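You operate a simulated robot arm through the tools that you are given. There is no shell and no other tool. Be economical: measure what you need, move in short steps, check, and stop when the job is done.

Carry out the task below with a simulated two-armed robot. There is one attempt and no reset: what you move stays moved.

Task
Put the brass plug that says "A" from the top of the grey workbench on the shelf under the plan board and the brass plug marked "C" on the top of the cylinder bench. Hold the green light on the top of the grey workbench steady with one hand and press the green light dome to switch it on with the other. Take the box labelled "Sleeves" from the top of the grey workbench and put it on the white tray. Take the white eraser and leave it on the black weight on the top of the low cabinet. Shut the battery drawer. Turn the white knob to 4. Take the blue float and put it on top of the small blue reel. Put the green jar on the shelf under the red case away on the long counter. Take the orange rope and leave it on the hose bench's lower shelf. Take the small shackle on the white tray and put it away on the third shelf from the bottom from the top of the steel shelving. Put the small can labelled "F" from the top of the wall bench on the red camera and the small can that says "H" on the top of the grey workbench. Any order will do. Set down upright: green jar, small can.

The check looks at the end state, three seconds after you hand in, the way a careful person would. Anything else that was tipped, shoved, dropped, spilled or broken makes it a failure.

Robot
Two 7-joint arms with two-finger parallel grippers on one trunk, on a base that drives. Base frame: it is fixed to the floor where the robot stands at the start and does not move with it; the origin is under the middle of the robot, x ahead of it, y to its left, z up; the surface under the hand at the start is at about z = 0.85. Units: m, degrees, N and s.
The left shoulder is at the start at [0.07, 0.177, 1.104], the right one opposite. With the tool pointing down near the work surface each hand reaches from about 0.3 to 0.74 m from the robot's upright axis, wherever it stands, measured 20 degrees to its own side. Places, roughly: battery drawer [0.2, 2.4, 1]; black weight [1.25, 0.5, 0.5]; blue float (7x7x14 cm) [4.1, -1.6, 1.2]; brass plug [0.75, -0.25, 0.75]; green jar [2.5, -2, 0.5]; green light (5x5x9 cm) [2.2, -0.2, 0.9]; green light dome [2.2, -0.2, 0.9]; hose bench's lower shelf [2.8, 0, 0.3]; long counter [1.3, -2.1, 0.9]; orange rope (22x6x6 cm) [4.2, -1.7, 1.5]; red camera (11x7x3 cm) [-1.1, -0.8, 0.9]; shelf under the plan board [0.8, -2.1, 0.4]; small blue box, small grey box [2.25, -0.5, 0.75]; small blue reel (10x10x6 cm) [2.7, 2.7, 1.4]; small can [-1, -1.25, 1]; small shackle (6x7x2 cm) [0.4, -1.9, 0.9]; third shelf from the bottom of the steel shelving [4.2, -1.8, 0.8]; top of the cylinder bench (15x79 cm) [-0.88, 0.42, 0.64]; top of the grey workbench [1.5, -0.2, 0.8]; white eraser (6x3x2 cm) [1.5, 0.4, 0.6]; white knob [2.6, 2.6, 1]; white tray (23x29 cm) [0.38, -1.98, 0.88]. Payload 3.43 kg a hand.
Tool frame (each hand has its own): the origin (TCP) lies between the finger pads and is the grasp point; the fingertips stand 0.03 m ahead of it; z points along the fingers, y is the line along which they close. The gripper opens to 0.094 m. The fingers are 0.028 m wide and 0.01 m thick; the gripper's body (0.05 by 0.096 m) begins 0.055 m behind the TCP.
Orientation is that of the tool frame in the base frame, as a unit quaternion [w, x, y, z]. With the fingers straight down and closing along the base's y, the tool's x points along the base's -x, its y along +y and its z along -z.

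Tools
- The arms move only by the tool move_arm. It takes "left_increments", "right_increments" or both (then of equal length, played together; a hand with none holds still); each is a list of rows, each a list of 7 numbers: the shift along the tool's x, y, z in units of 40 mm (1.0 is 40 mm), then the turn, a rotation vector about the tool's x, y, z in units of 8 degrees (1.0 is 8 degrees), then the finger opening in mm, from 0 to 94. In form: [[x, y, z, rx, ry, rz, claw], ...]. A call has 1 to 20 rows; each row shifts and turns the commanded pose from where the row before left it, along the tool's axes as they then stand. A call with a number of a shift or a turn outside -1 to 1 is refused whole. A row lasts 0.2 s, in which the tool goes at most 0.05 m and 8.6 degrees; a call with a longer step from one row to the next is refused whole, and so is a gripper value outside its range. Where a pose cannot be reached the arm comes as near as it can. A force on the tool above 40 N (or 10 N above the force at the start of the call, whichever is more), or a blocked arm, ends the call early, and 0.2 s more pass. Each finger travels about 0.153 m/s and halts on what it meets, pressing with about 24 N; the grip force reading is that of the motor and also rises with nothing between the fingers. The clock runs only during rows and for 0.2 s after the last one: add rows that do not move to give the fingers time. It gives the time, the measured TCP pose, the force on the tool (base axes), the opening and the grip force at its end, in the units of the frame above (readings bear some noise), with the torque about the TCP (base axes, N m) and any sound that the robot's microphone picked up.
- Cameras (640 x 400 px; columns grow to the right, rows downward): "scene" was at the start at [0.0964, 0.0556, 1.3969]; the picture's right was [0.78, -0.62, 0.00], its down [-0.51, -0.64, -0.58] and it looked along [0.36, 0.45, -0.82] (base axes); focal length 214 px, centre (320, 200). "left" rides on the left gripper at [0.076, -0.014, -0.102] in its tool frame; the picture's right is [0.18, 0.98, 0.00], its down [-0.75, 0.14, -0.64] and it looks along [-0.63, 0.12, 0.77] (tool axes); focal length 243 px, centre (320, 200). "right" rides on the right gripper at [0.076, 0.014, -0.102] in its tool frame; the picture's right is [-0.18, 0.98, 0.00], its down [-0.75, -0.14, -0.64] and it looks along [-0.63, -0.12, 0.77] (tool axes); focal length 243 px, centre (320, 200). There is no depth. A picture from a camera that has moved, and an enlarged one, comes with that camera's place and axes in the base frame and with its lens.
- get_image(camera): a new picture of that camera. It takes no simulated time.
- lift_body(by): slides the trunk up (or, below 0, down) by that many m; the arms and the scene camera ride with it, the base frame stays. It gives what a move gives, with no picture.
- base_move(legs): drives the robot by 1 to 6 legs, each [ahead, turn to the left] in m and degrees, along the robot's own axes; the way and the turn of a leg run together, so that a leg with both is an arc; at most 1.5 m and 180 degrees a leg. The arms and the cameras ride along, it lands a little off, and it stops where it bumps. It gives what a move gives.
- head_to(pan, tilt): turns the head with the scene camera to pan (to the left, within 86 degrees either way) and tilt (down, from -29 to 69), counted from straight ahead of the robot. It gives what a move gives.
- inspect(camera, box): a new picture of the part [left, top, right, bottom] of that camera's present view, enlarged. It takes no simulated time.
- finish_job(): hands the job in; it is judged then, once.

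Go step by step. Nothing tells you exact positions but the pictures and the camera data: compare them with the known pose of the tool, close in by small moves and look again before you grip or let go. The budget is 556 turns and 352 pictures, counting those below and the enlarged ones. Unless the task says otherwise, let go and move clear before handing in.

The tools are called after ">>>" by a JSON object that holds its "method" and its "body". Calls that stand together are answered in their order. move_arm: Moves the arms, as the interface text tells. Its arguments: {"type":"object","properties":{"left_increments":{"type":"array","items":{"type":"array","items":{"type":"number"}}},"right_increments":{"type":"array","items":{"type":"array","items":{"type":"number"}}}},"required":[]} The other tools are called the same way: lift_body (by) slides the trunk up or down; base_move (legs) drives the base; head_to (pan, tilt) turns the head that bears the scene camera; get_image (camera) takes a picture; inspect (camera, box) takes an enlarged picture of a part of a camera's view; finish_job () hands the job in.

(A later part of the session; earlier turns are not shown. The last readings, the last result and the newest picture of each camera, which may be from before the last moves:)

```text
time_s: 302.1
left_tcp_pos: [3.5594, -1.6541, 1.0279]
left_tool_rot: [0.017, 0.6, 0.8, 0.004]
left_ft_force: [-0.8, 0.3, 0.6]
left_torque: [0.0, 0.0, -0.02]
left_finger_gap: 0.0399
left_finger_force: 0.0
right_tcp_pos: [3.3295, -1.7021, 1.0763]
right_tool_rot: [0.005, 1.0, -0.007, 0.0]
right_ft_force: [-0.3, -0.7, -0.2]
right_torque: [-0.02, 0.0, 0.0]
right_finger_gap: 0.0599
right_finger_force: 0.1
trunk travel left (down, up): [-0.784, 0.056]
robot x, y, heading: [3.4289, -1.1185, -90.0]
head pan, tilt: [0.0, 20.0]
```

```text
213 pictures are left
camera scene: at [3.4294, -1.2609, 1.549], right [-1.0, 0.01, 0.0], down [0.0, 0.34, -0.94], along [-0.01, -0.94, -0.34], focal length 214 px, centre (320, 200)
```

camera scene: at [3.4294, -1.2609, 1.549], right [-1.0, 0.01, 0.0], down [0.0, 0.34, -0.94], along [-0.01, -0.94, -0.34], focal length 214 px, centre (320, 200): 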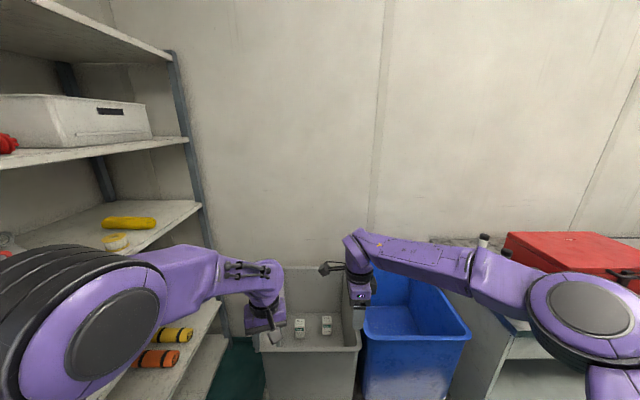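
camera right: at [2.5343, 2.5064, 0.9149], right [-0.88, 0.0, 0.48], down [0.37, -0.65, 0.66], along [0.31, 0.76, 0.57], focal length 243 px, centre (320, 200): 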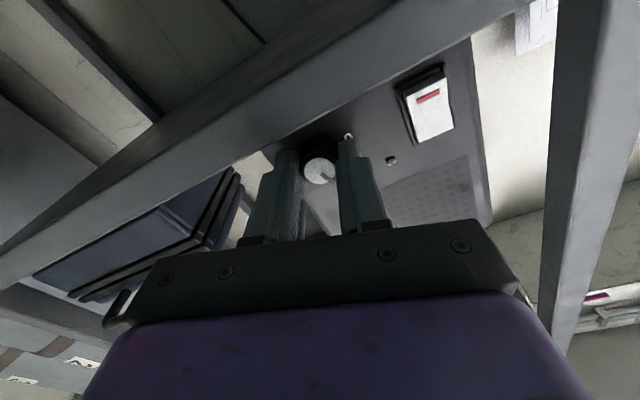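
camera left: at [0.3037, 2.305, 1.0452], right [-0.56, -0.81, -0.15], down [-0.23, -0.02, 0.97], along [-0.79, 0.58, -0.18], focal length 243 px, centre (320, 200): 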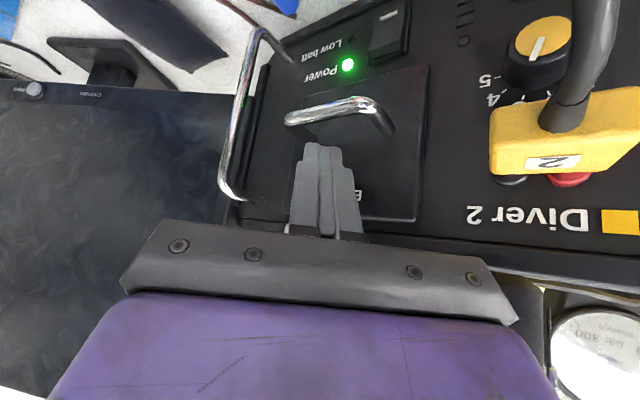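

>>> {"method": "head_to", "body": {"pan": 70, "tilt": 15}}

>>> {"method": "get_image", "body": {"camera": "scene"}}

>>> {"method": "head_to", "body": {"pan": -80, "tilt": 25}}

>>> {"method": "get_image", "body": {"camera": "scene"}}

```text
time_s: 303.5
left_tcp_pos: [3.5594, -1.6556, 1.028]
left_tool_rot: [0.017, 0.6, 0.8, 0.005]
left_ft_force: [-0.1, -0.5, 0.0]
left_torque: [0.03, 0.02, 0.0]
left_finger_gap: 0.04
left_finger_force: 0.0
right_tcp_pos: [3.3285, -1.7023, 1.0766]
right_tool_rot: [0.006, 1.0, -0.007, 0.002]
right_ft_force: [0.8, 0.1, 0.2]
right_torque: [-0.02, 0.06, -0.03]
right_finger_gap: 0.0601
right_finger_force: 0.0
trunk travel left (down, up): [-0.784, 0.056]
robot x, y, heading: [3.4261, -1.1172, -90.5]
head pan, tilt: [70.0, 15.0]
```

```text
212 pictures are left
camera scene: at [3.5176, -1.2019, 1.5569], right [-0.35, -0.94, 0.0], down [-0.24, 0.09, -0.97], along [0.9, -0.34, -0.26], focal length 214 px, centre (320, 200)
```

scene: 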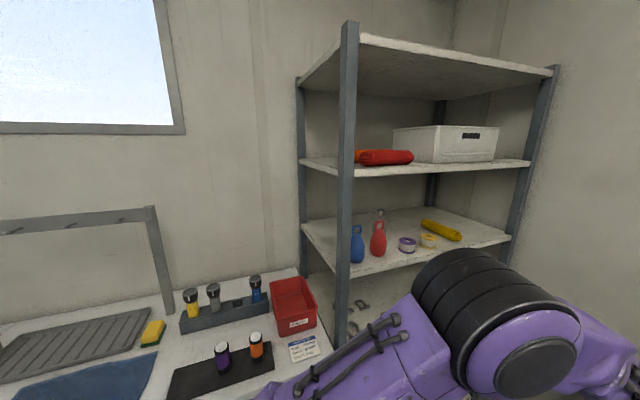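

```text
time_s: 305.9
left_tcp_pos: [3.5607, -1.6551, 1.0275]
left_tool_rot: [0.017, 0.6, 0.8, 0.005]
left_ft_force: [0.1, -0.2, 0.0]
left_torque: [0.01, -0.01, 0.0]
left_finger_gap: 0.0399
left_finger_force: 0.1
right_tcp_pos: [3.3278, -1.7025, 1.0762]
right_tool_rot: [0.005, 1.0, -0.007, 0.001]
right_ft_force: [0.6, 0.6, 0.2]
right_torque: [0.04, -0.03, 0.02]
right_finger_gap: 0.0601
right_finger_force: 0.1
trunk travel left (down, up): [-0.784, 0.056]
robot x, y, heading: [3.4289, -1.1204, -90.5]
head pan, tilt: [-80.0, 25.0]
```

```text
211 pictures are left
camera scene: at [3.3393, -1.1843, 1.5407], right [-0.17, 0.99, 0.0], down [0.42, 0.07, -0.91], along [-0.89, -0.15, -0.42], focal length 214 px, centre (320, 200)
```

scene: 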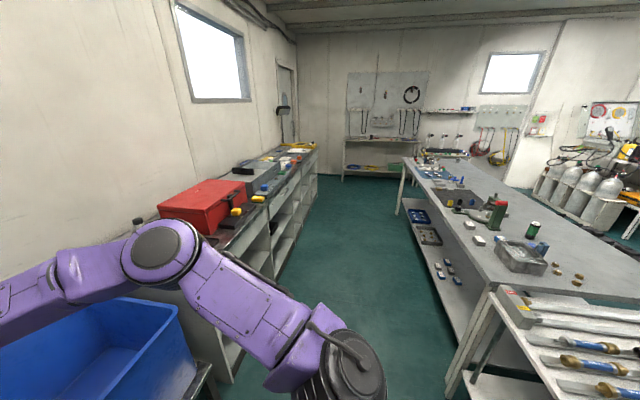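

I'm at the east end of the corridor. Next: the green light and the Sleeves box near (2.2,-0.3). Drive west and face the bench.

>>> {"method": "base_move", "body": {"legs": [[0, -89.5], [1.1, 0], [0, -90]]}}

>>> {"method": "head_to", "body": {"pan": 0, "tilt": 45}}

>>> {"method": "get_image", "body": {"camera": "scene"}}

```text
time_s: 319.1
left_tcp_pos: [2.1987, -0.5848, 1.0284]
left_tool_rot: [0.004, 0.803, -0.596, -0.018]
left_ft_force: [-0.2, -0.5, -0.2]
left_torque: [0.0, 0.0, -0.01]
left_finger_gap: 0.0403
left_finger_force: 0.1
right_tcp_pos: [2.4291, -0.5342, 1.0767]
right_tool_rot: [-0.001, 0.003, 1.0, 0.006]
right_ft_force: [0.0, 0.8, -0.3]
right_torque: [0.02, -0.02, 0.0]
right_finger_gap: 0.06
right_finger_force: 0.2
trunk travel left (down, up): [-0.784, 0.056]
robot x, y, heading: [2.3347, -1.1211, 90.3]
head pan, tilt: [-80.0, 25.0]
```

```text
time_s: 320.7
left_tcp_pos: [2.199, -0.5853, 1.0275]
left_tool_rot: [0.004, 0.803, -0.596, -0.016]
left_ft_force: [0.1, 0.2, -0.1]
left_torque: [0.0, -0.01, -0.02]
left_finger_gap: 0.0402
left_finger_force: 0.1
right_tcp_pos: [2.428, -0.5347, 1.0767]
right_tool_rot: [-0.001, 0.003, 1.0, 0.005]
right_ft_force: [0.7, -0.5, 0.9]
right_torque: [-0.03, -0.02, -0.02]
right_finger_gap: 0.0599
right_finger_force: 0.0
trunk travel left (down, up): [-0.784, 0.056]
robot x, y, heading: [2.333, -1.1193, 89.9]
head pan, tilt: [0.0, 45.0]
```

```text
210 pictures are left
camera scene: at [2.3346, -0.99, 1.5101], right [1.0, 0.0, 0.0], down [0.0, -0.71, -0.71], along [0.0, 0.71, -0.71], focal length 214 px, centre (320, 200)
```

scene: 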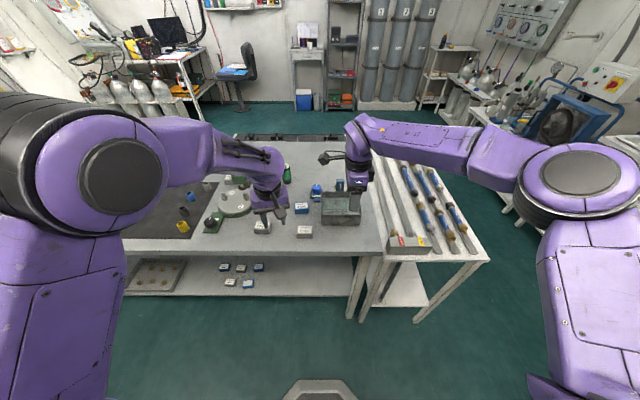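

>>> {"method": "inspect", "body": {"camera": "scene", "box": [190, 140, 380, 300]}}

>>> {"method": "get_image", "body": {"camera": "left"}}

>>> {"method": "get_image", "body": {"camera": "right"}}

```text
2.50 times, centred on (285, 220) of scene
camera zoom: at [2.3346, -0.99, 1.5101], right [1.0, 0.0, 0.0], down [0.0, -0.71, -0.71], along [0.0, 0.71, -0.71], focal length 536 px, centre (408, 150)
```

zoom: 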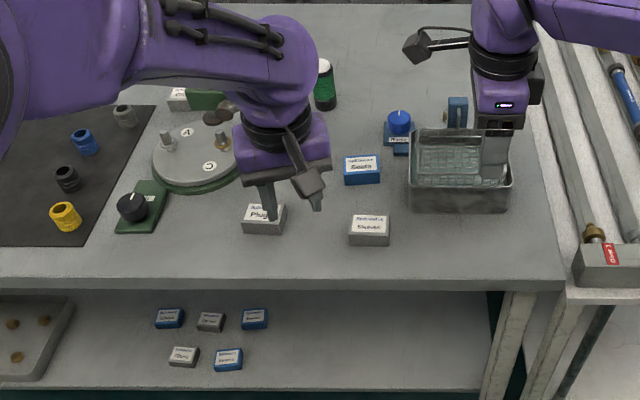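

```text
208 pictures are left
camera left: at [2.2365, -0.6535, 1.1273], right [-0.89, -0.46, 0.02], down [-0.33, 0.67, 0.66], along [-0.32, 0.58, -0.75], focal length 243 px, centre (320, 200)
```

left: 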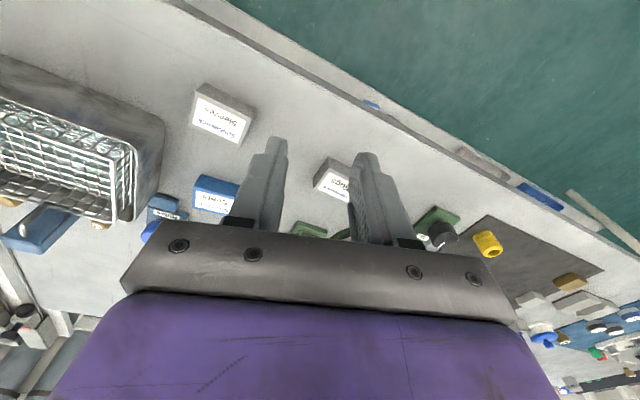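

```text
207 pictures are left
camera right: at [2.3522, -0.5205, 1.1797], right [0.19, 0.98, 0.01], down [0.75, -0.15, 0.64], along [0.63, -0.11, -0.77], focal length 243 px, centre (320, 200)
```

right: 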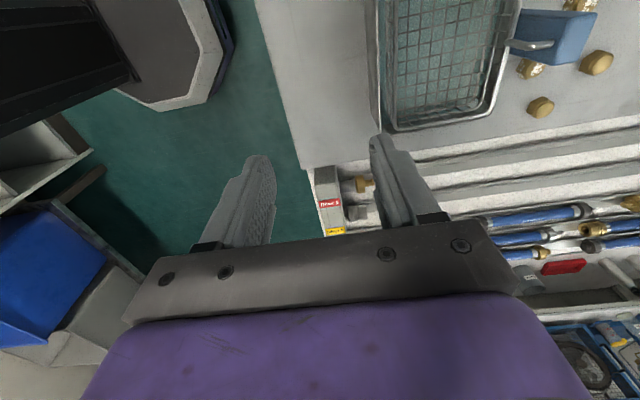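

>>> {"method": "inspect", "body": {"camera": "left", "box": [170, 70, 370, 220]}}

>>> {"method": "inspect", "body": {"camera": "scene", "box": [280, 190, 350, 245]}}

```text
2.67 times, centred on (270, 145) of left
camera zoom: at [2.2365, -0.6535, 1.1273], right [-0.89, -0.46, 0.02], down [-0.33, 0.67, 0.66], along [-0.32, 0.58, -0.75], focal length 647 px, centre (453, 347)
```

zoom: 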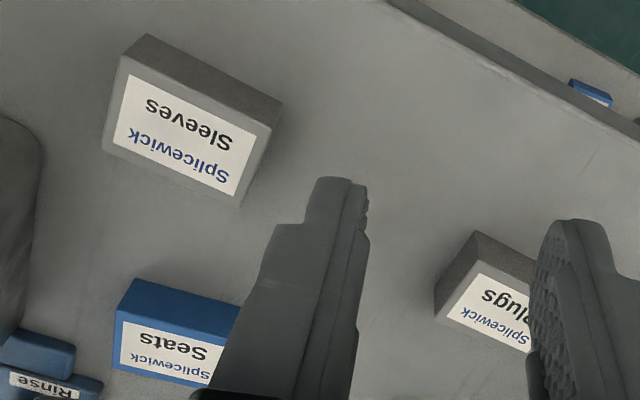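

```text
7.27 times, centred on (315, 218) of scene
camera zoom: at [2.3346, -0.99, 1.5101], right [1.0, 0.0, 0.0], down [0.0, -0.71, -0.71], along [0.0, 0.71, -0.71], focal length 1560 px, centre (356, 73)
```

zoom: 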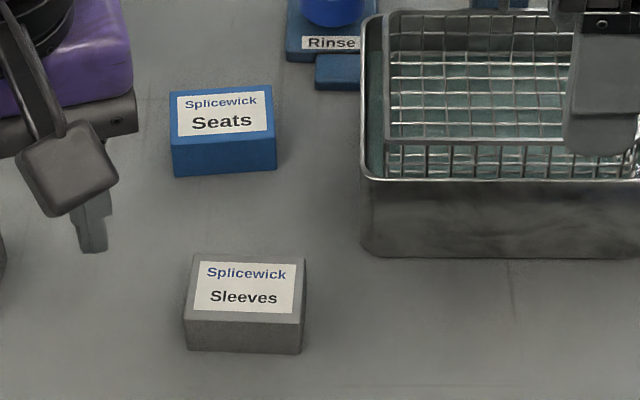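

The "Sleeves" box is at about (2.28,-0.51); the green light at about (2.185,-0.197). I shift both hands right a little and drive closer.

>>> {"method": "move_arm", "body": {"left_increments": [[0.22, -0.72, -0.3, 0, 0, 0, 40], [0.22, -0.72, -0.3, 0, 0, 0, 40], [0.22, -0.72, -0.3, 0, 0, 0, 40]], "right_increments": [[-0.8, 0, 0, 0, 0, 0, 60], [-0.8, 0, 0, 0, 0, 0, 60], [-0.8, 0, 0, 0, 0, 0, 60]]}}

>>> {"method": "base_move", "body": {"legs": [[0, 28], [0.3, 0], [0, -28]]}}

>>> {"method": "get_image", "body": {"camera": "scene"}}

```text
time_s: 321.5
left_tcp_pos: [2.2872, -0.5837, 1.0617]
left_tool_rot: [0.003, 0.805, -0.593, -0.012]
left_ft_force: [1.1, 0.5, 0.4]
left_torque: [0.01, 0.01, -0.01]
left_finger_gap: 0.0397
left_finger_force: 0.0
right_tcp_pos: [2.5244, -0.5348, 1.0772]
right_tool_rot: [-0.001, 0.001, 1.0, 0.005]
right_ft_force: [0.7, -0.4, 0.0]
right_torque: [-0.01, -0.01, 0.01]
right_finger_gap: 0.06
right_finger_force: 0.0
trunk travel left (down, up): [-0.784, 0.056]
robot x, y, heading: [2.3328, -1.1188, 90.4]
head pan, tilt: [0.0, 45.0]
```

```text
time_s: 324.0
left_tcp_pos: [2.0052, -0.6037, 1.0649]
left_tool_rot: [0.003, 0.926, -0.378, -0.012]
left_ft_force: [0.7, 0.4, -0.4]
left_torque: [-0.02, -0.01, 0.03]
left_finger_gap: 0.0398
left_finger_force: 0.0
right_tcp_pos: [2.1953, -0.4542, 1.0775]
right_tool_rot: [-0.002, -0.237, 0.971, -0.004]
right_ft_force: [16.4, -25.5, 8.0]
right_torque: [-0.62, -0.36, 0.05]
right_finger_gap: 0.0418
right_finger_force: 0.0
trunk travel left (down, up): [-0.784, 0.056]
robot x, y, heading: [2.3007, -1.0555, 118.0]
head pan, tilt: [0.0, 45.0]
stopped in leg 2: the force on the tool passed its limit at 53 N (the readings are from after the stop); the commanded pose is now the measured one
```

```text
204 pictures are left
camera scene: at [2.2411, -0.9412, 1.5105], right [0.88, 0.47, 0.0], down [0.33, -0.62, -0.71], along [-0.34, 0.62, -0.71], focal length 214 px, centre (320, 200)
```

scene: 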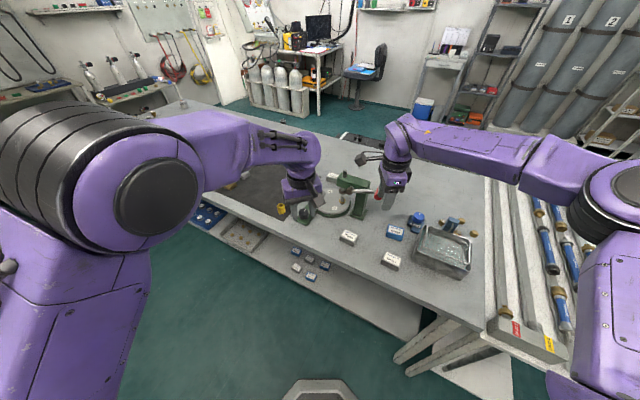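

The right hand bumped the press handle. Back off and inspect.

>>> {"method": "base_move", "body": {"legs": [[-0.1, 0]]}}

>>> {"method": "inspect", "body": {"camera": "scene", "box": [260, 140, 480, 290]}}

```text
time_s: 325.2
left_tcp_pos: [2.0482, -0.688, 1.0636]
left_tool_rot: [0.003, 0.926, -0.378, -0.011]
left_ft_force: [0.5, -0.9, 0.2]
left_torque: [-0.01, 0.01, 0.02]
left_finger_gap: 0.04
left_finger_force: 0.1
right_tcp_pos: [2.2374, -0.5348, 1.0753]
right_tool_rot: [0.0, -0.239, 0.971, -0.002]
right_ft_force: [0.3, -1.2, 0.4]
right_torque: [-0.04, 0.01, -0.01]
right_finger_gap: 0.0601
right_finger_force: 0.0
trunk travel left (down, up): [-0.784, 0.056]
robot x, y, heading: [2.3448, -1.1396, 118.3]
head pan, tilt: [0.0, 45.0]
```

```text
2.67 times, centred on (370, 215) of scene
camera zoom: at [2.2828, -1.0239, 1.5098], right [0.88, 0.47, 0.0], down [0.34, -0.62, -0.71], along [-0.33, 0.62, -0.71], focal length 572 px, centre (187, 160)
```

zoom: 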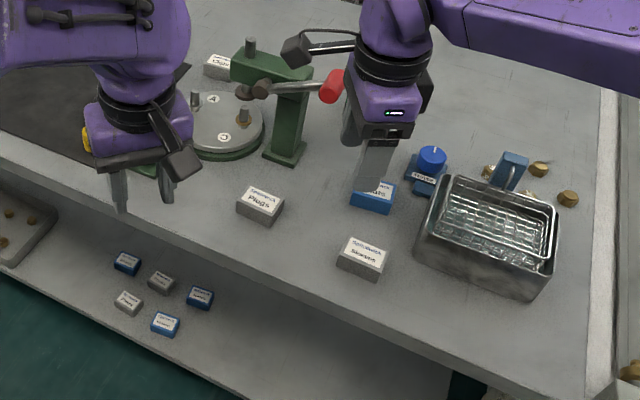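

The lever end triangulates to the same spot as at the start, (2.17,-0.40,1.05), so it wasn't displaced. I move the right hand aside to see the light.

>>> {"method": "move_arm", "body": {"right_increments": [[-0.83, -0.44, -0.3, 0, 0, 0, 70], [-0.83, -0.44, -0.3, 0, 0, 0, 70], [-0.83, -0.44, -0.3, 0, 0, 0, 70], [-0.83, -0.44, -0.3, 0, 0, 0, 70]]}}

>>> {"method": "inspect", "body": {"camera": "scene", "box": [280, 120, 460, 260]}}

```text
time_s: 326.2
left_tcp_pos: [2.0501, -0.6895, 1.0638]
left_tool_rot: [0.002, 0.926, -0.378, -0.012]
left_ft_force: [-0.3, 0.1, 0.3]
left_torque: [0.0, 0.03, 0.0]
left_finger_gap: 0.04
left_finger_force: 0.0
right_tcp_pos: [2.3898, -0.538, 1.1224]
right_tool_rot: [-0.002, -0.238, 0.971, -0.001]
right_ft_force: [0.0, 0.5, 0.6]
right_torque: [-0.01, 0.02, -0.06]
right_finger_gap: 0.0699
right_finger_force: 0.0
trunk travel left (down, up): [-0.784, 0.056]
robot x, y, heading: [2.3453, -1.1424, 118.5]
head pan, tilt: [0.0, 45.0]
```

```text
2.86 times, centred on (370, 190) of scene
camera zoom: at [2.2862, -1.0263, 1.5102], right [0.88, 0.47, 0.0], down [0.33, -0.62, -0.71], along [-0.34, 0.62, -0.71], focal length 613 px, centre (177, 229)
```

zoom: 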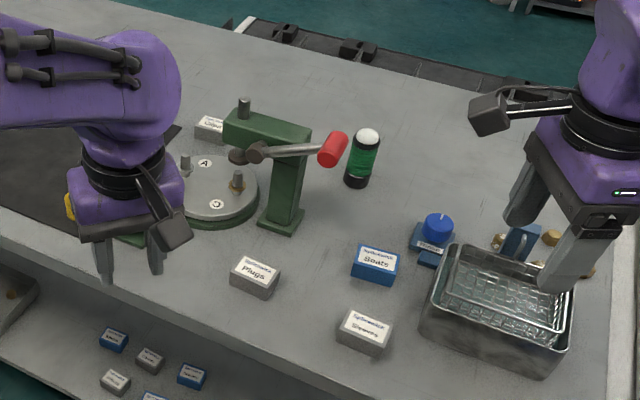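

The light stands at (2.176,-0.204). I raise the trunk and drive in close, heading ~100°.

>>> {"method": "lift_body", "body": {"by": 0.05}}

>>> {"method": "base_move", "body": {"legs": [[0, -31.5], [0.29, 0], [0, 13]]}}

>>> {"method": "get_image", "body": {"camera": "scene"}}

```text
time_s: 327.1
left_tcp_pos: [2.0483, -0.6901, 1.1139]
left_tool_rot: [0.002, 0.926, -0.377, -0.01]
left_ft_force: [0.6, 0.7, 0.0]
left_torque: [0.02, -0.01, 0.02]
left_finger_gap: 0.0399
left_finger_force: 0.1
right_tcp_pos: [2.3874, -0.5367, 1.1737]
right_tool_rot: [-0.001, -0.239, 0.971, 0.0]
right_ft_force: [0.3, -0.2, -0.2]
right_torque: [0.0, 0.02, 0.0]
right_finger_gap: 0.07
right_finger_force: 0.1
trunk travel left (down, up): [-0.834, 0.006]
robot x, y, heading: [2.3416, -1.1376, 118.4]
head pan, tilt: [0.0, 45.0]
```

```text
time_s: 331.4
left_tcp_pos: [2.2219, -0.3287, 1.112]
left_tool_rot: [0.0, 0.854, -0.52, -0.012]
left_ft_force: [0.9, -0.1, 0.3]
left_torque: [-0.02, 0.02, 0.02]
left_finger_gap: 0.0401
left_finger_force: 0.0
right_tcp_pos: [2.5926, -0.2915, 1.1725]
right_tool_rot: [0.0, -0.081, 0.997, -0.001]
right_ft_force: [-0.7, -0.2, 0.1]
right_torque: [-0.02, 0.0, 0.0]
right_finger_gap: 0.0699
right_finger_force: 0.0
trunk travel left (down, up): [-0.834, 0.006]
robot x, y, heading: [2.3591, -0.8494, 100.2]
head pan, tilt: [0.0, 45.0]
```

```text
201 pictures are left
camera scene: at [2.3395, -0.7224, 1.56], right [0.98, 0.17, 0.0], down [0.12, -0.7, -0.71], along [-0.12, 0.7, -0.71], focal length 214 px, centre (320, 200)
```

scene: 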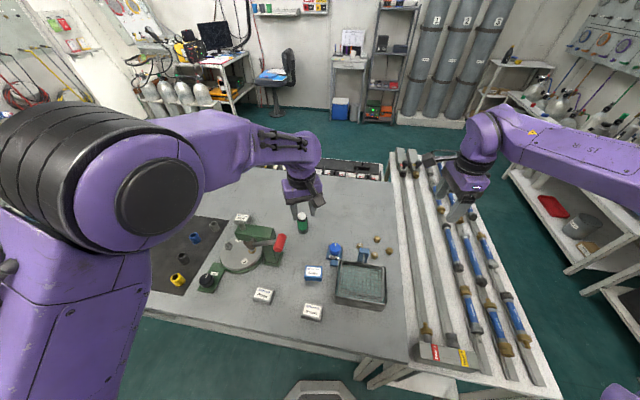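

>>> {"method": "move_arm", "body": {"right_increments": [[0, 0, 0, 0, 0, -1, 70], [0, 0, 0, 0, 0, -1, 70], [0, 0, 0, 0, 0, -1, 70], [0, 0, 0, 0, 0, -1, 70], [0, 0, 0, 0, 0, -1, 70], [0, 0, 0, 0, 0, -1, 70], [0, 0, 0, 0, 0, -1, 70], [0, 0, 0, 0, 0, -1, 70], [0, 0, 0, 0, 0, -1, 70], [0, 0, 0, 0, 0, -1, 70], [0, 0, 0, 0, 0, -1, 70], [0, 0, 0, 0, 0, -1, 70], [0, 0, 0, 0, -1, 0, 70], [0, 0, 0, 0, -1, 0, 70], [0, 0, 0, 0, -1, 0, 70], [0, 0, 0, 0, -1, 0, 70], [0, 0, 0, 0, -1, 0, 70], [0, 0, 0, 0, -0.6, 0, 70]]}}

>>> {"method": "get_image", "body": {"camera": "right"}}

```text
time_s: 335.2
left_tcp_pos: [2.2207, -0.331, 1.1142]
left_tool_rot: [0.001, 0.854, -0.52, -0.012]
left_ft_force: [-0.3, 0.4, 0.7]
left_torque: [-0.01, -0.06, 0.01]
left_finger_gap: 0.0401
left_finger_force: 0.0
right_tcp_pos: [2.5915, -0.2932, 1.1736]
right_tool_rot: [0.27, -0.65, 0.657, 0.27]
right_ft_force: [0.2, 0.2, 0.2]
right_torque: [-0.05, -0.03, -0.03]
right_finger_gap: 0.0699
right_finger_force: 0.0
right hand out of reach, approached as far as the arm can: row 11, 12
trunk travel left (down, up): [-0.834, 0.006]
robot x, y, heading: [2.3627, -0.8542, 100.2]
head pan, tilt: [0.0, 45.0]
```

```text
200 pictures are left
camera right: at [2.575, -0.4184, 1.1933], right [-0.98, 0.14, 0.13], down [0.14, 0.08, 0.99], along [0.13, 0.99, -0.1], focal length 243 px, centre (320, 200)
```

right: 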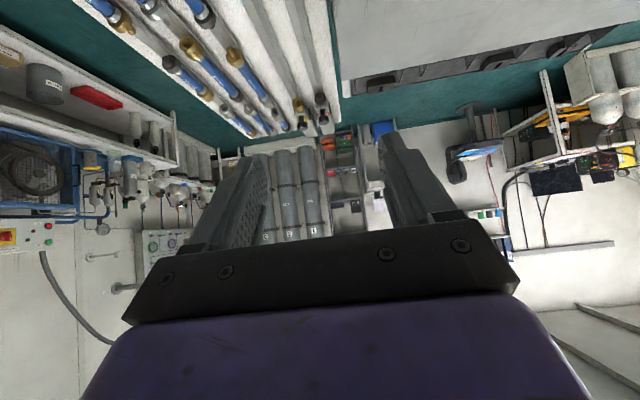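

Pointing forward at 45°. I park the left hand (closed) just left of the light, then bring the right hand in.

>>> {"method": "move_arm", "body": {"left_increments": [[-0.9, 0.17, -0.1, 0, 0, 0, 0], [-0.9, 0.17, -0.1, 0, 0, 0, 0], [-0.9, 0.17, 0, 0, 0, 0, 0], [-0.9, 0.17, 0, 0, 0, 0, 0], [0, 0, 0, 0, 0, 0, 0]]}}

>>> {"method": "get_image", "body": {"camera": "left"}}

>>> {"method": "get_image", "body": {"camera": "scene"}}

```text
time_s: 336.4
left_tcp_pos: [2.13, -0.2164, 1.1257]
left_tool_rot: [0.001, 0.854, -0.52, -0.012]
left_ft_force: [-0.2, -0.6, -0.5]
left_torque: [0.0, -0.01, -0.02]
left_finger_gap: 0.0
left_finger_force: 24.1
right_tcp_pos: [2.5923, -0.2939, 1.1737]
right_tool_rot: [0.27, -0.65, 0.658, 0.269]
right_ft_force: [-0.4, 0.4, 0.7]
right_torque: [0.0, -0.03, -0.04]
right_finger_gap: 0.0699
right_finger_force: 0.1
trunk travel left (down, up): [-0.834, 0.006]
robot x, y, heading: [2.3598, -0.8537, 100.2]
head pan, tilt: [0.0, 45.0]
```

```text
199 pictures are left
camera left: at [2.1804, -0.2774, 1.2256], right [-0.79, -0.61, 0.01], down [-0.46, 0.6, 0.66], along [-0.41, 0.51, -0.75], focal length 243 px, centre (320, 200)
```

left: 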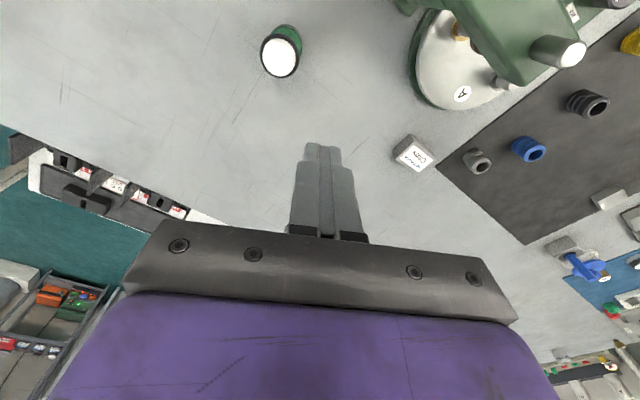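

```text
198 pictures are left
camera scene: at [2.3391, -0.7245, 1.5602], right [0.98, 0.17, 0.0], down [0.12, -0.7, -0.71], along [-0.12, 0.7, -0.71], focal length 214 px, centre (320, 200)
```

scene: 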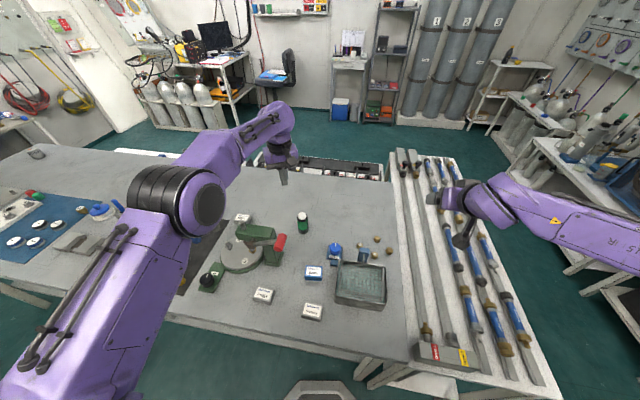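

>>> {"method": "move_arm", "body": {"right_increments": [[0.24, 0.94, 0.18, 0, 0, 0, 70], [0.24, 0.94, 0.18, 0, 0, 0, 70], [0.24, 0.94, 0.18, 0, 0, 0, 70], [0.24, 0.94, 0.18, 0, 0, 0, 70], [0.24, 0.94, 0.18, 0, 0, 0, 70], [0.24, 0.94, 0.18, 0, 0, 0, 70], [0.24, 0.94, 0.18, 0, 0, 0, 70], [0.24, 0.94, 0.18, 0, 0, 0, 70], [0.24, 0.94, 0.18, 0, 0, 0, 70], [0.24, 0.94, 0.18, 0, 0, 0, 70], [0, 0, 0, -0.5, 0, -0.5, 70], [0, 0, 0, -0.5, 0, -0.5, 70], [0, 0, 0, -0.5, 0, -0.5, 70], [0, 0, 0, 0, 0, 0, 70]]}}

>>> {"method": "get_image", "body": {"camera": "right"}}

>>> {"method": "get_image", "body": {"camera": "scene"}}

```text
time_s: 339.4
left_tcp_pos: [2.1318, -0.2151, 1.1255]
left_tool_rot: [0.001, 0.854, -0.52, -0.012]
left_ft_force: [-0.4, 0.2, 0.7]
left_torque: [0.0, 0.02, -0.02]
left_finger_gap: 0.0
left_finger_force: 24.1
right_tcp_pos: [2.2148, -0.304, 1.0561]
right_tool_rot: [-0.228, 0.739, -0.555, -0.305]
right_ft_force: [0.1, 0.4, -0.9]
right_torque: [-0.02, -0.01, 0.01]
right_finger_gap: 0.0699
right_finger_force: 0.0
trunk travel left (down, up): [-0.834, 0.006]
robot x, y, heading: [2.3574, -0.8527, 100.1]
head pan, tilt: [0.0, 45.0]
```

```text
197 pictures are left
camera right: at [2.2358, -0.4296, 1.0754], right [-0.98, -0.15, 0.13], down [0.11, 0.12, 0.99], along [-0.16, 0.98, -0.1], focal length 243 px, centre (320, 200)
```

right: 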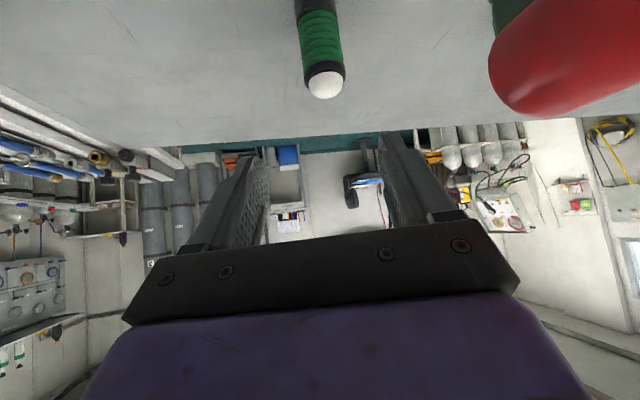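

```text
196 pictures are left
camera scene: at [2.3387, -0.7238, 1.5601], right [0.98, 0.17, 0.0], down [0.12, -0.7, -0.71], along [-0.12, 0.7, -0.71], focal length 214 px, centre (320, 200)
```

scene: 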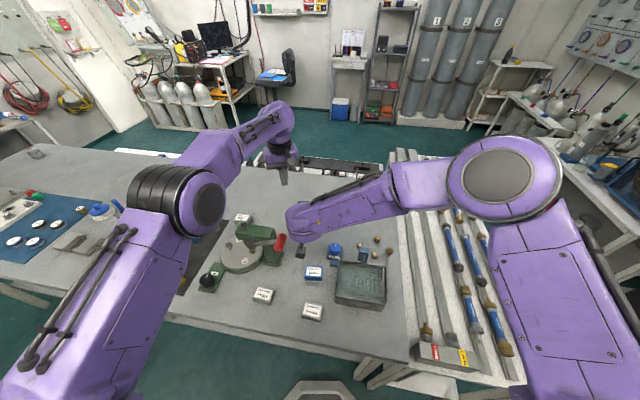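

>>> {"method": "move_arm", "body": {"right_increments": [[0.2, 0.12, 0.6, 0, 0, 0, 72], [0.2, 0.12, 0.8, 0, 0, 0, 72], [0.2, 0, 0.8, 0, 0, 0, 72], [0, 0, 0, 0, 0, 0, 72]]}}

>>> {"method": "get_image", "body": {"camera": "right"}}

```text
time_s: 340.4
left_tcp_pos: [2.1302, -0.2147, 1.1252]
left_tool_rot: [0.0, 0.854, -0.519, -0.011]
left_ft_force: [0.1, 0.0, 0.4]
left_torque: [0.01, 0.03, -0.01]
left_finger_gap: 0.0
left_finger_force: 24.8
right_tcp_pos: [2.1915, -0.2652, 0.9772]
right_tool_rot: [-0.228, 0.74, -0.555, -0.305]
right_ft_force: [-0.5, -0.3, 0.1]
right_torque: [0.03, -0.02, -0.01]
right_finger_gap: 0.0719
right_finger_force: 0.1
trunk travel left (down, up): [-0.834, 0.006]
robot x, y, heading: [2.3591, -0.8488, 99.7]
head pan, tilt: [0.0, 45.0]
```

```text
195 pictures are left
camera right: at [2.2132, -0.3898, 0.9958], right [-0.98, -0.15, 0.13], down [0.11, 0.12, 0.99], along [-0.16, 0.98, -0.1], focal length 243 px, centre (320, 200)
```

right: 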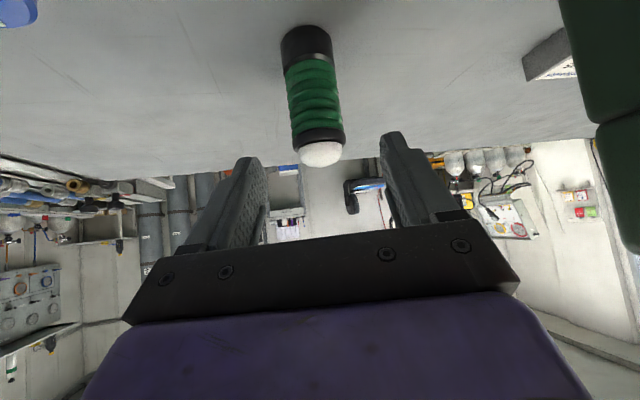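

>>> {"method": "move_arm", "body": {"right_increments": [[0.13, 0, 0.65, 0, 0, 0, 72], [0.13, 0, 0.65, 0, 0, 0, 72], [0.13, 0, 0.65, 0, 0, 0, 72], [0.1, 0, 0.5, 0, 0, 0, 72], [0, 0, 0, 0, 0, 0, 72]]}}

>>> {"method": "get_image", "body": {"camera": "right"}}

>>> {"method": "get_image", "body": {"camera": "left"}}

```text
time_s: 341.6
left_tcp_pos: [2.1322, -0.2161, 1.1254]
left_tool_rot: [0.0, 0.854, -0.521, -0.012]
left_ft_force: [0.8, -0.6, -1.3]
left_torque: [0.0, -0.05, 0.02]
left_finger_gap: 0.0002
left_finger_force: 24.0
right_tcp_pos: [2.1777, -0.2128, 0.8928]
right_tool_rot: [-0.228, 0.739, -0.556, -0.305]
right_ft_force: [0.3, -0.7, -0.1]
right_torque: [-0.01, 0.0, 0.02]
right_finger_gap: 0.0718
right_finger_force: 0.0
trunk travel left (down, up): [-0.834, 0.006]
robot x, y, heading: [2.3634, -0.8543, 100.1]
head pan, tilt: [0.0, 45.0]
```

```text
194 pictures are left
camera right: at [2.1984, -0.3372, 0.9124], right [-0.98, -0.15, 0.13], down [0.12, 0.12, 0.99], along [-0.16, 0.98, -0.1], focal length 243 px, centre (320, 200)
```

right: 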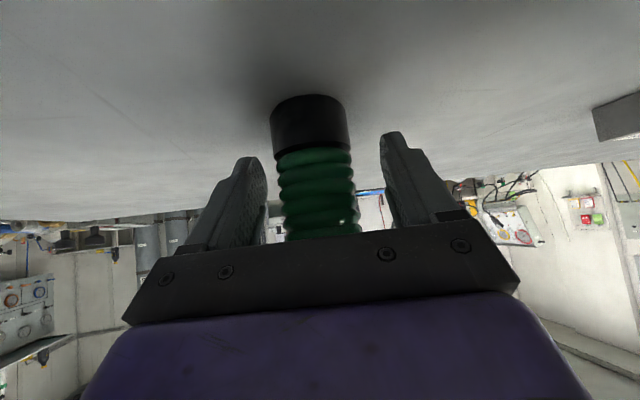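

```text
193 pictures are left
camera left: at [2.1804, -0.2772, 1.2255], right [-0.79, -0.61, 0.01], down [-0.46, 0.6, 0.66], along [-0.41, 0.52, -0.75], focal length 243 px, centre (320, 200)
```

left: 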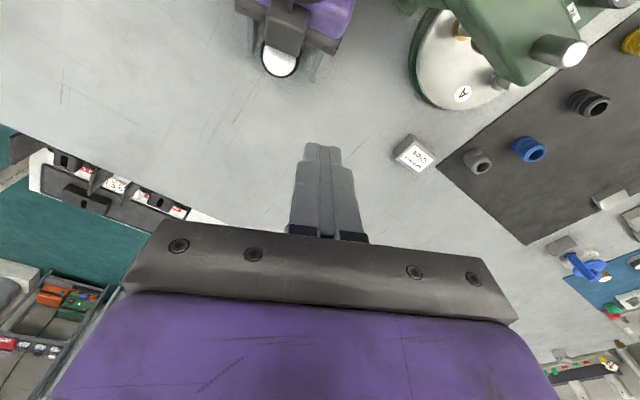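

The light is between the fingers, but the palm overlaps the dome a bit; I back off 12 mm, then close to hold.

>>> {"method": "move_arm", "body": {"right_increments": [[0.21, 0.04, -0.21, 0, 0, 0, 72], [0, 0, 0, 0, 0, 0, 55], [0, 0, 0, 0, 0, 0, 35], [0, 0, 0, 0, 0, 0, 30], [0, 0, 0, 0, 0, 0, 30]]}}

>>> {"method": "get_image", "body": {"camera": "right"}}

>>> {"method": "get_image", "body": {"camera": "left"}}

```text
time_s: 342.8
left_tcp_pos: [2.1305, -0.2155, 1.1241]
left_tool_rot: [0.001, 0.854, -0.52, -0.011]
left_ft_force: [0.0, -0.4, 0.2]
left_torque: [0.04, -0.02, -0.01]
left_finger_gap: 0.0003
left_finger_force: 23.4
right_tcp_pos: [2.1796, -0.2252, 0.8931]
right_tool_rot: [-0.228, 0.74, -0.555, -0.306]
right_ft_force: [0.6, 0.6, 1.5]
right_torque: [0.0, 0.02, -0.01]
right_finger_gap: 0.0445
right_finger_force: 24.6
trunk travel left (down, up): [-0.834, 0.006]
robot x, y, heading: [2.3613, -0.8502, 99.9]
head pan, tilt: [0.0, 45.0]
```

```text
192 pictures are left
camera right: at [2.2005, -0.3493, 0.9129], right [-0.98, -0.15, 0.13], down [0.12, 0.12, 0.99], along [-0.16, 0.98, -0.1], focal length 243 px, centre (320, 200)
```

right: 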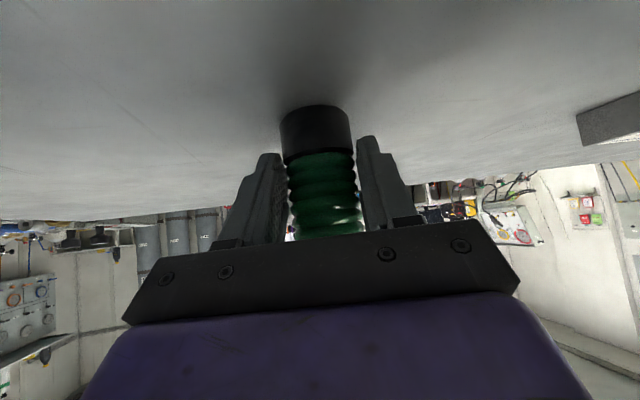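

```text
191 pictures are left
camera left: at [2.1804, -0.2771, 1.2255], right [-0.79, -0.61, 0.01], down [-0.46, 0.6, 0.66], along [-0.41, 0.51, -0.75], focal length 243 px, centre (320, 200)
```

left: 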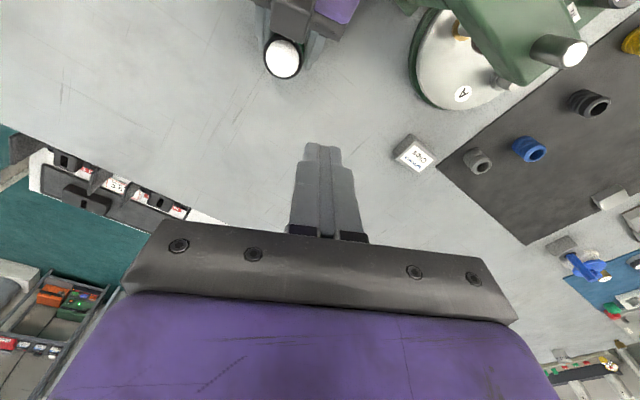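

Light is held. I yaw the left hand so its camera clears the right arm, then position over the dome.

>>> {"method": "move_arm", "body": {"left_increments": [[0, 0, 0, 0, 0, -1, 0], [0, 0, 0, 0, 0, -1, 0], [0, 0, 0, 0, 0, -1, 0], [0, 0, 0, 0, 0, -1, 0], [0, 0, 0, 0, 0, -1, 0], [0, 0, 0, 0, 0, -1, 0], [0, 0, 0, 0, 0, -1, 0], [0, 0, 0, 0, 0, -1, 0], [0, 0, 0, 0, 0, -1, 0], [0, 0, 0, 0, 0, -1, 0], [0, 0, 0, 0, 0, -1, 0]]}}

>>> {"method": "get_image", "body": {"camera": "left"}}

```text
time_s: 345.2
left_tcp_pos: [2.1315, -0.2147, 1.1239]
left_tool_rot: [-0.008, 0.975, 0.221, -0.009]
left_ft_force: [1.1, 0.1, -0.1]
left_torque: [0.0, -0.02, -0.02]
left_finger_gap: 0.0001
left_finger_force: 23.9
right_tcp_pos: [2.1787, -0.2256, 0.8946]
right_tool_rot: [-0.228, 0.739, -0.555, -0.306]
right_ft_force: [-0.4, 0.6, 2.1]
right_torque: [0.03, 0.07, -0.03]
right_finger_gap: 0.0441
right_finger_force: 24.3
trunk travel left (down, up): [-0.834, 0.006]
robot x, y, heading: [2.3634, -0.8517, 100.3]
head pan, tilt: [0.0, 45.0]
```

```text
190 pictures are left
camera left: at [2.1951, -0.1698, 1.2256], right [0.59, -0.81, -0.02], down [-0.61, -0.46, 0.65], along [-0.53, -0.37, -0.76], focal length 243 px, centre (320, 200)
```

left: 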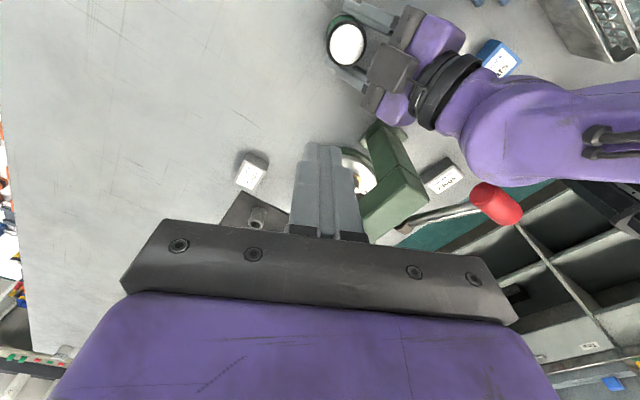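

>>> {"method": "move_arm", "body": {"left_increments": [[0.55, 0.16, 0, 0, 0, 0, 0], [0.55, 0.16, 0, 0, 0, 0, 0], [0, 0, 0.9, 0, 0, 0, 0], [0, 0, 0.9, 0, 0, 0, 0], [0, 0, 0.9, 0, 0, 0, 0], [0, 0, 0.6, 0, 0, 0, 0], [0, 0, 0, 0, 0, 0, 0]]}}

>>> {"method": "get_image", "body": {"camera": "left"}}

```text
time_s: 346.8
left_tcp_pos: [2.173, -0.2064, 0.9915]
left_tool_rot: [-0.008, 0.976, 0.219, -0.009]
left_ft_force: [0.2, 0.5, 1.1]
left_torque: [-0.02, 0.02, 0.0]
left_finger_gap: 0.0
left_finger_force: 23.8
right_tcp_pos: [2.1784, -0.2238, 0.8939]
right_tool_rot: [-0.227, 0.74, -0.555, -0.306]
right_ft_force: [-0.8, -0.1, 2.4]
right_torque: [-0.01, 0.09, 0.01]
right_finger_gap: 0.0445
right_finger_force: 23.3
trunk travel left (down, up): [-0.834, 0.006]
robot x, y, heading: [2.3631, -0.8494, 100.2]
head pan, tilt: [0.0, 45.0]
```

```text
189 pictures are left
camera left: at [2.2379, -0.1611, 1.0923], right [0.59, -0.81, -0.02], down [-0.61, -0.46, 0.65], along [-0.54, -0.37, -0.76], focal length 243 px, centre (320, 200)
```

left: 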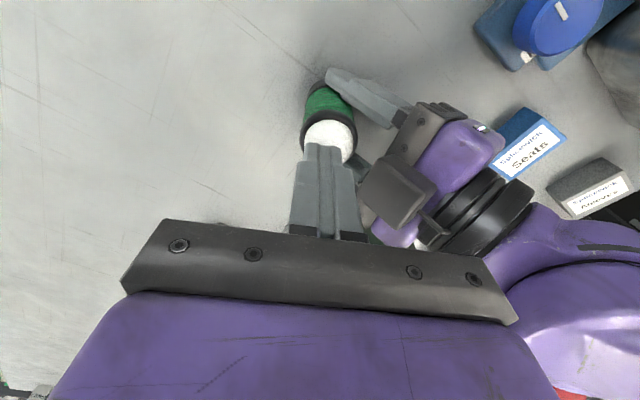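

>>> {"method": "move_arm", "body": {"left_increments": [[0.06, 0.11, 0.3, 0, 0, 0, 0], [0, 0, 0.15, 0, 0, 0, 0], [0, 0, 0.1, 0, 0, 0, 0], [0, 0, 0.1, 0, 0, 0, 0], [0, 0, 0.1, 0, 0, 0, 0]]}}

>>> {"method": "get_image", "body": {"camera": "left"}}

```text
time_s: 348.0
left_tcp_pos: [2.1791, -0.2104, 0.9695]
left_tool_rot: [-0.015, 0.976, 0.219, -0.008]
left_ft_force: [0.4, 13.8, 34.9]
left_torque: [0.4, -0.01, -0.04]
left_finger_gap: 0.0
left_finger_force: 23.7
right_tcp_pos: [2.181, -0.228, 0.8959]
right_tool_rot: [-0.228, 0.739, -0.555, -0.307]
right_ft_force: [2.6, -10.6, -2.0]
right_torque: [0.07, -0.09, 0.02]
right_finger_gap: 0.0423
right_finger_force: 23.0
trunk travel left (down, up): [-0.834, 0.006]
robot x, y, heading: [2.3581, -0.8565, 99.9]
head pan, tilt: [0.0, 45.0]
heard: click
```

```text
188 pictures are left
camera left: at [2.2422, -0.1664, 1.0705], right [0.59, -0.81, -0.03], down [-0.61, -0.47, 0.64], along [-0.54, -0.36, -0.76], focal length 243 px, centre (320, 200)
```

left: 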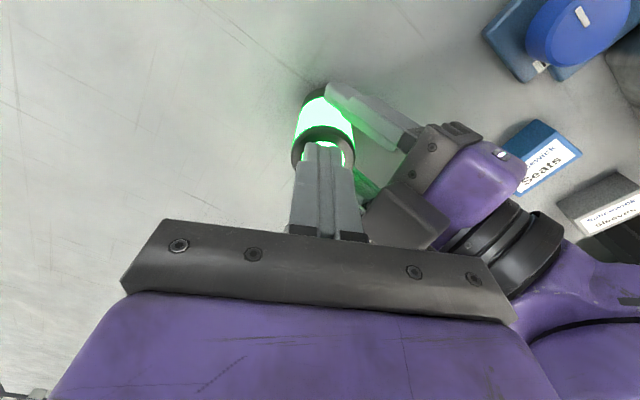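

Click — the light is on. Lift the left hand away, then release the right.

>>> {"method": "move_arm", "body": {"left_increments": [[0, 0, -0.5, 0, 0, 0, 0], [0, 0, -0.9, 0, 0, 0, 0], [0, 0, -1, 0, 0, 0, 0], [0, 0, -1, 0, 0, 0, 0], [0, 0, -0.7, 0, 0, 0, 0]]}}

>>> {"method": "move_arm", "body": {"right_increments": [[0, 0, 0, 0, 0, 0, 50], [0, 0, 0, 0, 0, 0, 60], [0, 0, 0, 0, 0, 0, 72], [0, 0, -0.5, 0, 0, 0, 72], [0, 0, -0.8, 0, 0, 0, 72], [0, 0, -0.9, 0, 0, 0, 72], [0, 0, -0.9, 0, 0, 0, 72], [0, 0, -0.9, 0, 0, 0, 72]]}}

>>> {"method": "get_image", "body": {"camera": "scene"}}

>>> {"method": "get_image", "body": {"camera": "right"}}

```text
time_s: 349.2
left_tcp_pos: [2.1816, -0.2083, 1.1274]
left_tool_rot: [-0.008, 0.976, 0.219, -0.008]
left_ft_force: [-0.5, 0.2, 1.0]
left_torque: [-0.02, 0.01, -0.01]
left_finger_gap: 0.0003
left_finger_force: 24.0
left hand out of reach, approached as far as the arm can: row 2
right_tcp_pos: [2.1799, -0.2243, 0.8948]
right_tool_rot: [-0.229, 0.738, -0.555, -0.308]
right_ft_force: [-1.3, 4.4, 18.0]
right_torque: [0.22, -0.04, 0.01]
right_finger_gap: 0.0402
right_finger_force: 23.9
trunk travel left (down, up): [-0.834, 0.006]
robot x, y, heading: [2.3615, -0.8533, 100.1]
head pan, tilt: [0.0, 45.0]
```

```text
time_s: 351.0
left_tcp_pos: [2.1851, -0.2076, 1.1274]
left_tool_rot: [-0.007, 0.976, 0.219, -0.011]
left_ft_force: [1.3, -1.2, 0.3]
left_torque: [0.04, -0.02, -0.02]
left_finger_gap: 0.0001
left_finger_force: 23.4
right_tcp_pos: [2.2147, -0.3325, 1.0067]
right_tool_rot: [-0.228, 0.737, -0.557, -0.307]
right_ft_force: [20.5, 15.2, -4.2]
right_torque: [-0.34, 0.61, 0.4]
right_finger_gap: 0.0629
right_finger_force: 0.1
trunk travel left (down, up): [-0.834, 0.006]
robot x, y, heading: [2.3605, -0.8531, 99.6]
head pan, tilt: [0.0, 45.0]
```

```text
187 pictures are left
camera scene: at [2.3441, -0.7238, 1.5603], right [0.99, 0.17, 0.0], down [0.12, -0.7, -0.71], along [-0.12, 0.7, -0.71], focal length 214 px, centre (320, 200)
```

scene: 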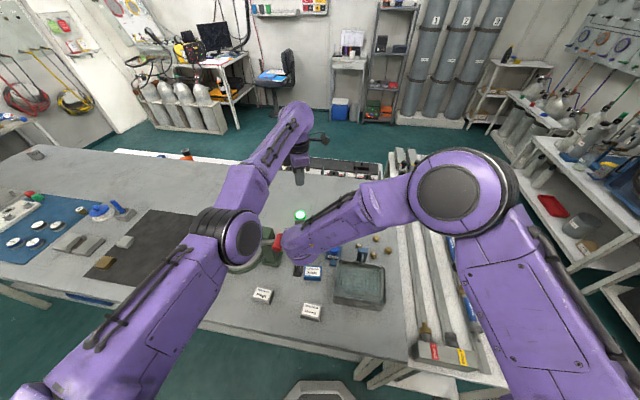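

```text
186 pictures are left
camera right: at [2.2356, -0.4557, 1.0267], right [-0.98, -0.14, 0.13], down [0.12, 0.12, 0.99], along [-0.16, 0.98, -0.1], focal length 243 px, centre (320, 200)
```

right: 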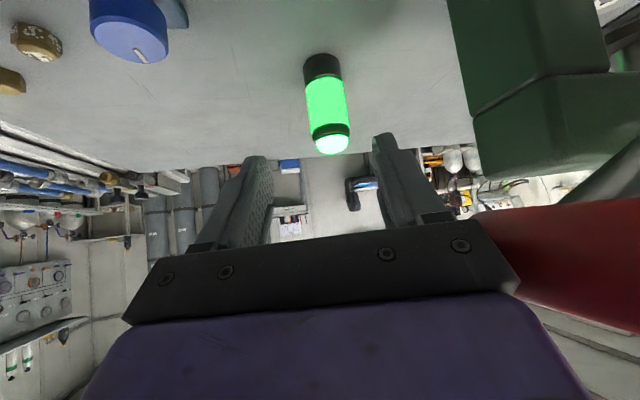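

The light is on and upright. The right hand is brushing the lever, so I move it +x away and then up.

>>> {"method": "move_arm", "body": {"right_increments": [[0.1, -0.48, -0.1, 0, 0, 0, 60], [0.1, -0.48, -0.1, 0, 0, 0, 60], [0.1, -0.48, -0.1, 0, 0, 0, 60], [0, 0, -0.8, 0, 0, 0, 60], [0, 0, -0.8, 0, 0, 0, 60]]}}

>>> {"method": "inspect", "body": {"camera": "scene", "box": [200, 170, 400, 330]}}

```text
time_s: 352.2
left_tcp_pos: [2.1825, -0.2084, 1.1266]
left_tool_rot: [-0.009, 0.976, 0.219, -0.01]
left_ft_force: [-0.1, 0.2, 0.7]
left_torque: [-0.01, 0.0, 0.02]
left_finger_gap: 0.0001
left_finger_force: 23.9
right_tcp_pos: [2.2854, -0.3779, 1.0523]
right_tool_rot: [-0.228, 0.739, -0.555, -0.307]
right_ft_force: [-0.4, 0.2, -0.1]
right_torque: [-0.01, 0.02, 0.02]
right_finger_gap: 0.0601
right_finger_force: 0.1
trunk travel left (down, up): [-0.834, 0.006]
robot x, y, heading: [2.3583, -0.8545, 99.8]
head pan, tilt: [0.0, 45.0]
```

```text
2.50 times, centred on (300, 250) of scene
camera zoom: at [2.3401, -0.7258, 1.5603], right [0.98, 0.17, 0.0], down [0.12, -0.7, -0.71], along [-0.12, 0.7, -0.71], focal length 536 px, centre (370, 75)
```

zoom: 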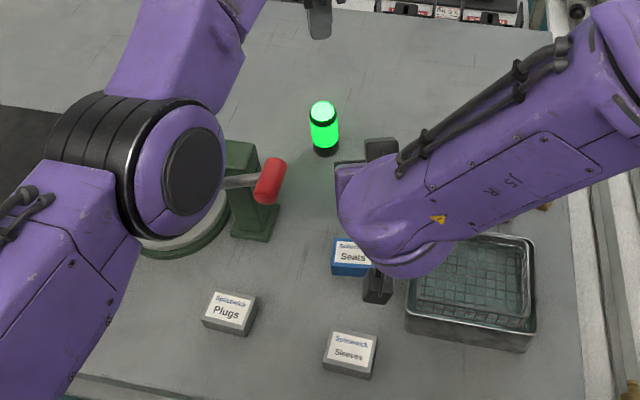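

Light stands lit and the lever is unchanged. Now back up and pick up the Sleeves box with the right hand.

>>> {"method": "base_move", "body": {"legs": [[-0.2, 0]]}}

>>> {"method": "move_arm", "body": {"right_increments": [[0, 0, 0, 0, 0.8, 0, 90], [0, 0, 0, 0, 0.8, 0, 90], [0, 0, 0, 0, 0.8, 0, 90], [0, 0, 0, 0, 0.8, 0, 90], [0, 0, 0, 0, 0.8, 0, 90], [0, 0, 0, 0, 0.8, 0, 90], [0, 0, 0, 0, 0.8, 0, 90], [0, 0, 0, 0, 0, 0, 90]]}}

>>> {"method": "get_image", "body": {"camera": "right"}}

```text
time_s: 353.8
left_tcp_pos: [2.2153, -0.4023, 1.1225]
left_tool_rot: [-0.006, 0.975, 0.22, -0.008]
left_ft_force: [0.2, 0.9, 0.1]
left_torque: [-0.04, -0.04, 0.02]
left_finger_gap: 0.0001
left_finger_force: 24.2
right_tcp_pos: [2.3176, -0.5706, 1.0501]
right_tool_rot: [-0.227, 0.74, -0.555, -0.304]
right_ft_force: [0.5, 0.2, 0.9]
right_torque: [-0.02, -0.05, 0.02]
right_finger_gap: 0.06
right_finger_force: 0.0
trunk travel left (down, up): [-0.834, 0.006]
robot x, y, heading: [2.3965, -1.052, 99.7]
head pan, tilt: [0.0, 45.0]
```

```text
time_s: 355.6
left_tcp_pos: [2.2146, -0.4049, 1.1247]
left_tool_rot: [-0.007, 0.975, 0.22, -0.01]
left_ft_force: [0.5, -0.2, 0.4]
left_torque: [-0.01, 0.02, 0.01]
left_finger_gap: 0.0
left_finger_force: 23.7
right_tcp_pos: [2.3184, -0.5725, 1.0514]
right_tool_rot: [0.002, 0.8, -0.6, -0.001]
right_ft_force: [0.2, 0.1, -0.1]
right_torque: [0.01, 0.01, 0.0]
right_finger_gap: 0.0897
right_finger_force: 0.0
trunk travel left (down, up): [-0.834, 0.006]
robot x, y, heading: [2.3992, -1.0494, 100.1]
head pan, tilt: [0.0, 45.0]
```

```text
184 pictures are left
camera right: at [2.3257, -0.6494, 1.1545], right [-1.0, -0.1, 0.0], down [-0.07, 0.76, 0.64], along [-0.07, 0.64, -0.77], focal length 243 px, centre (320, 200)
```

right: 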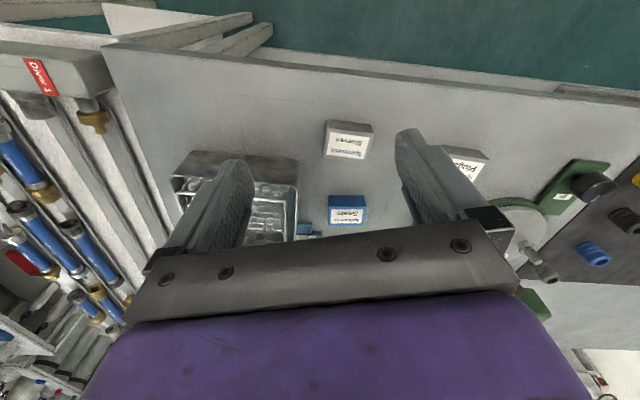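

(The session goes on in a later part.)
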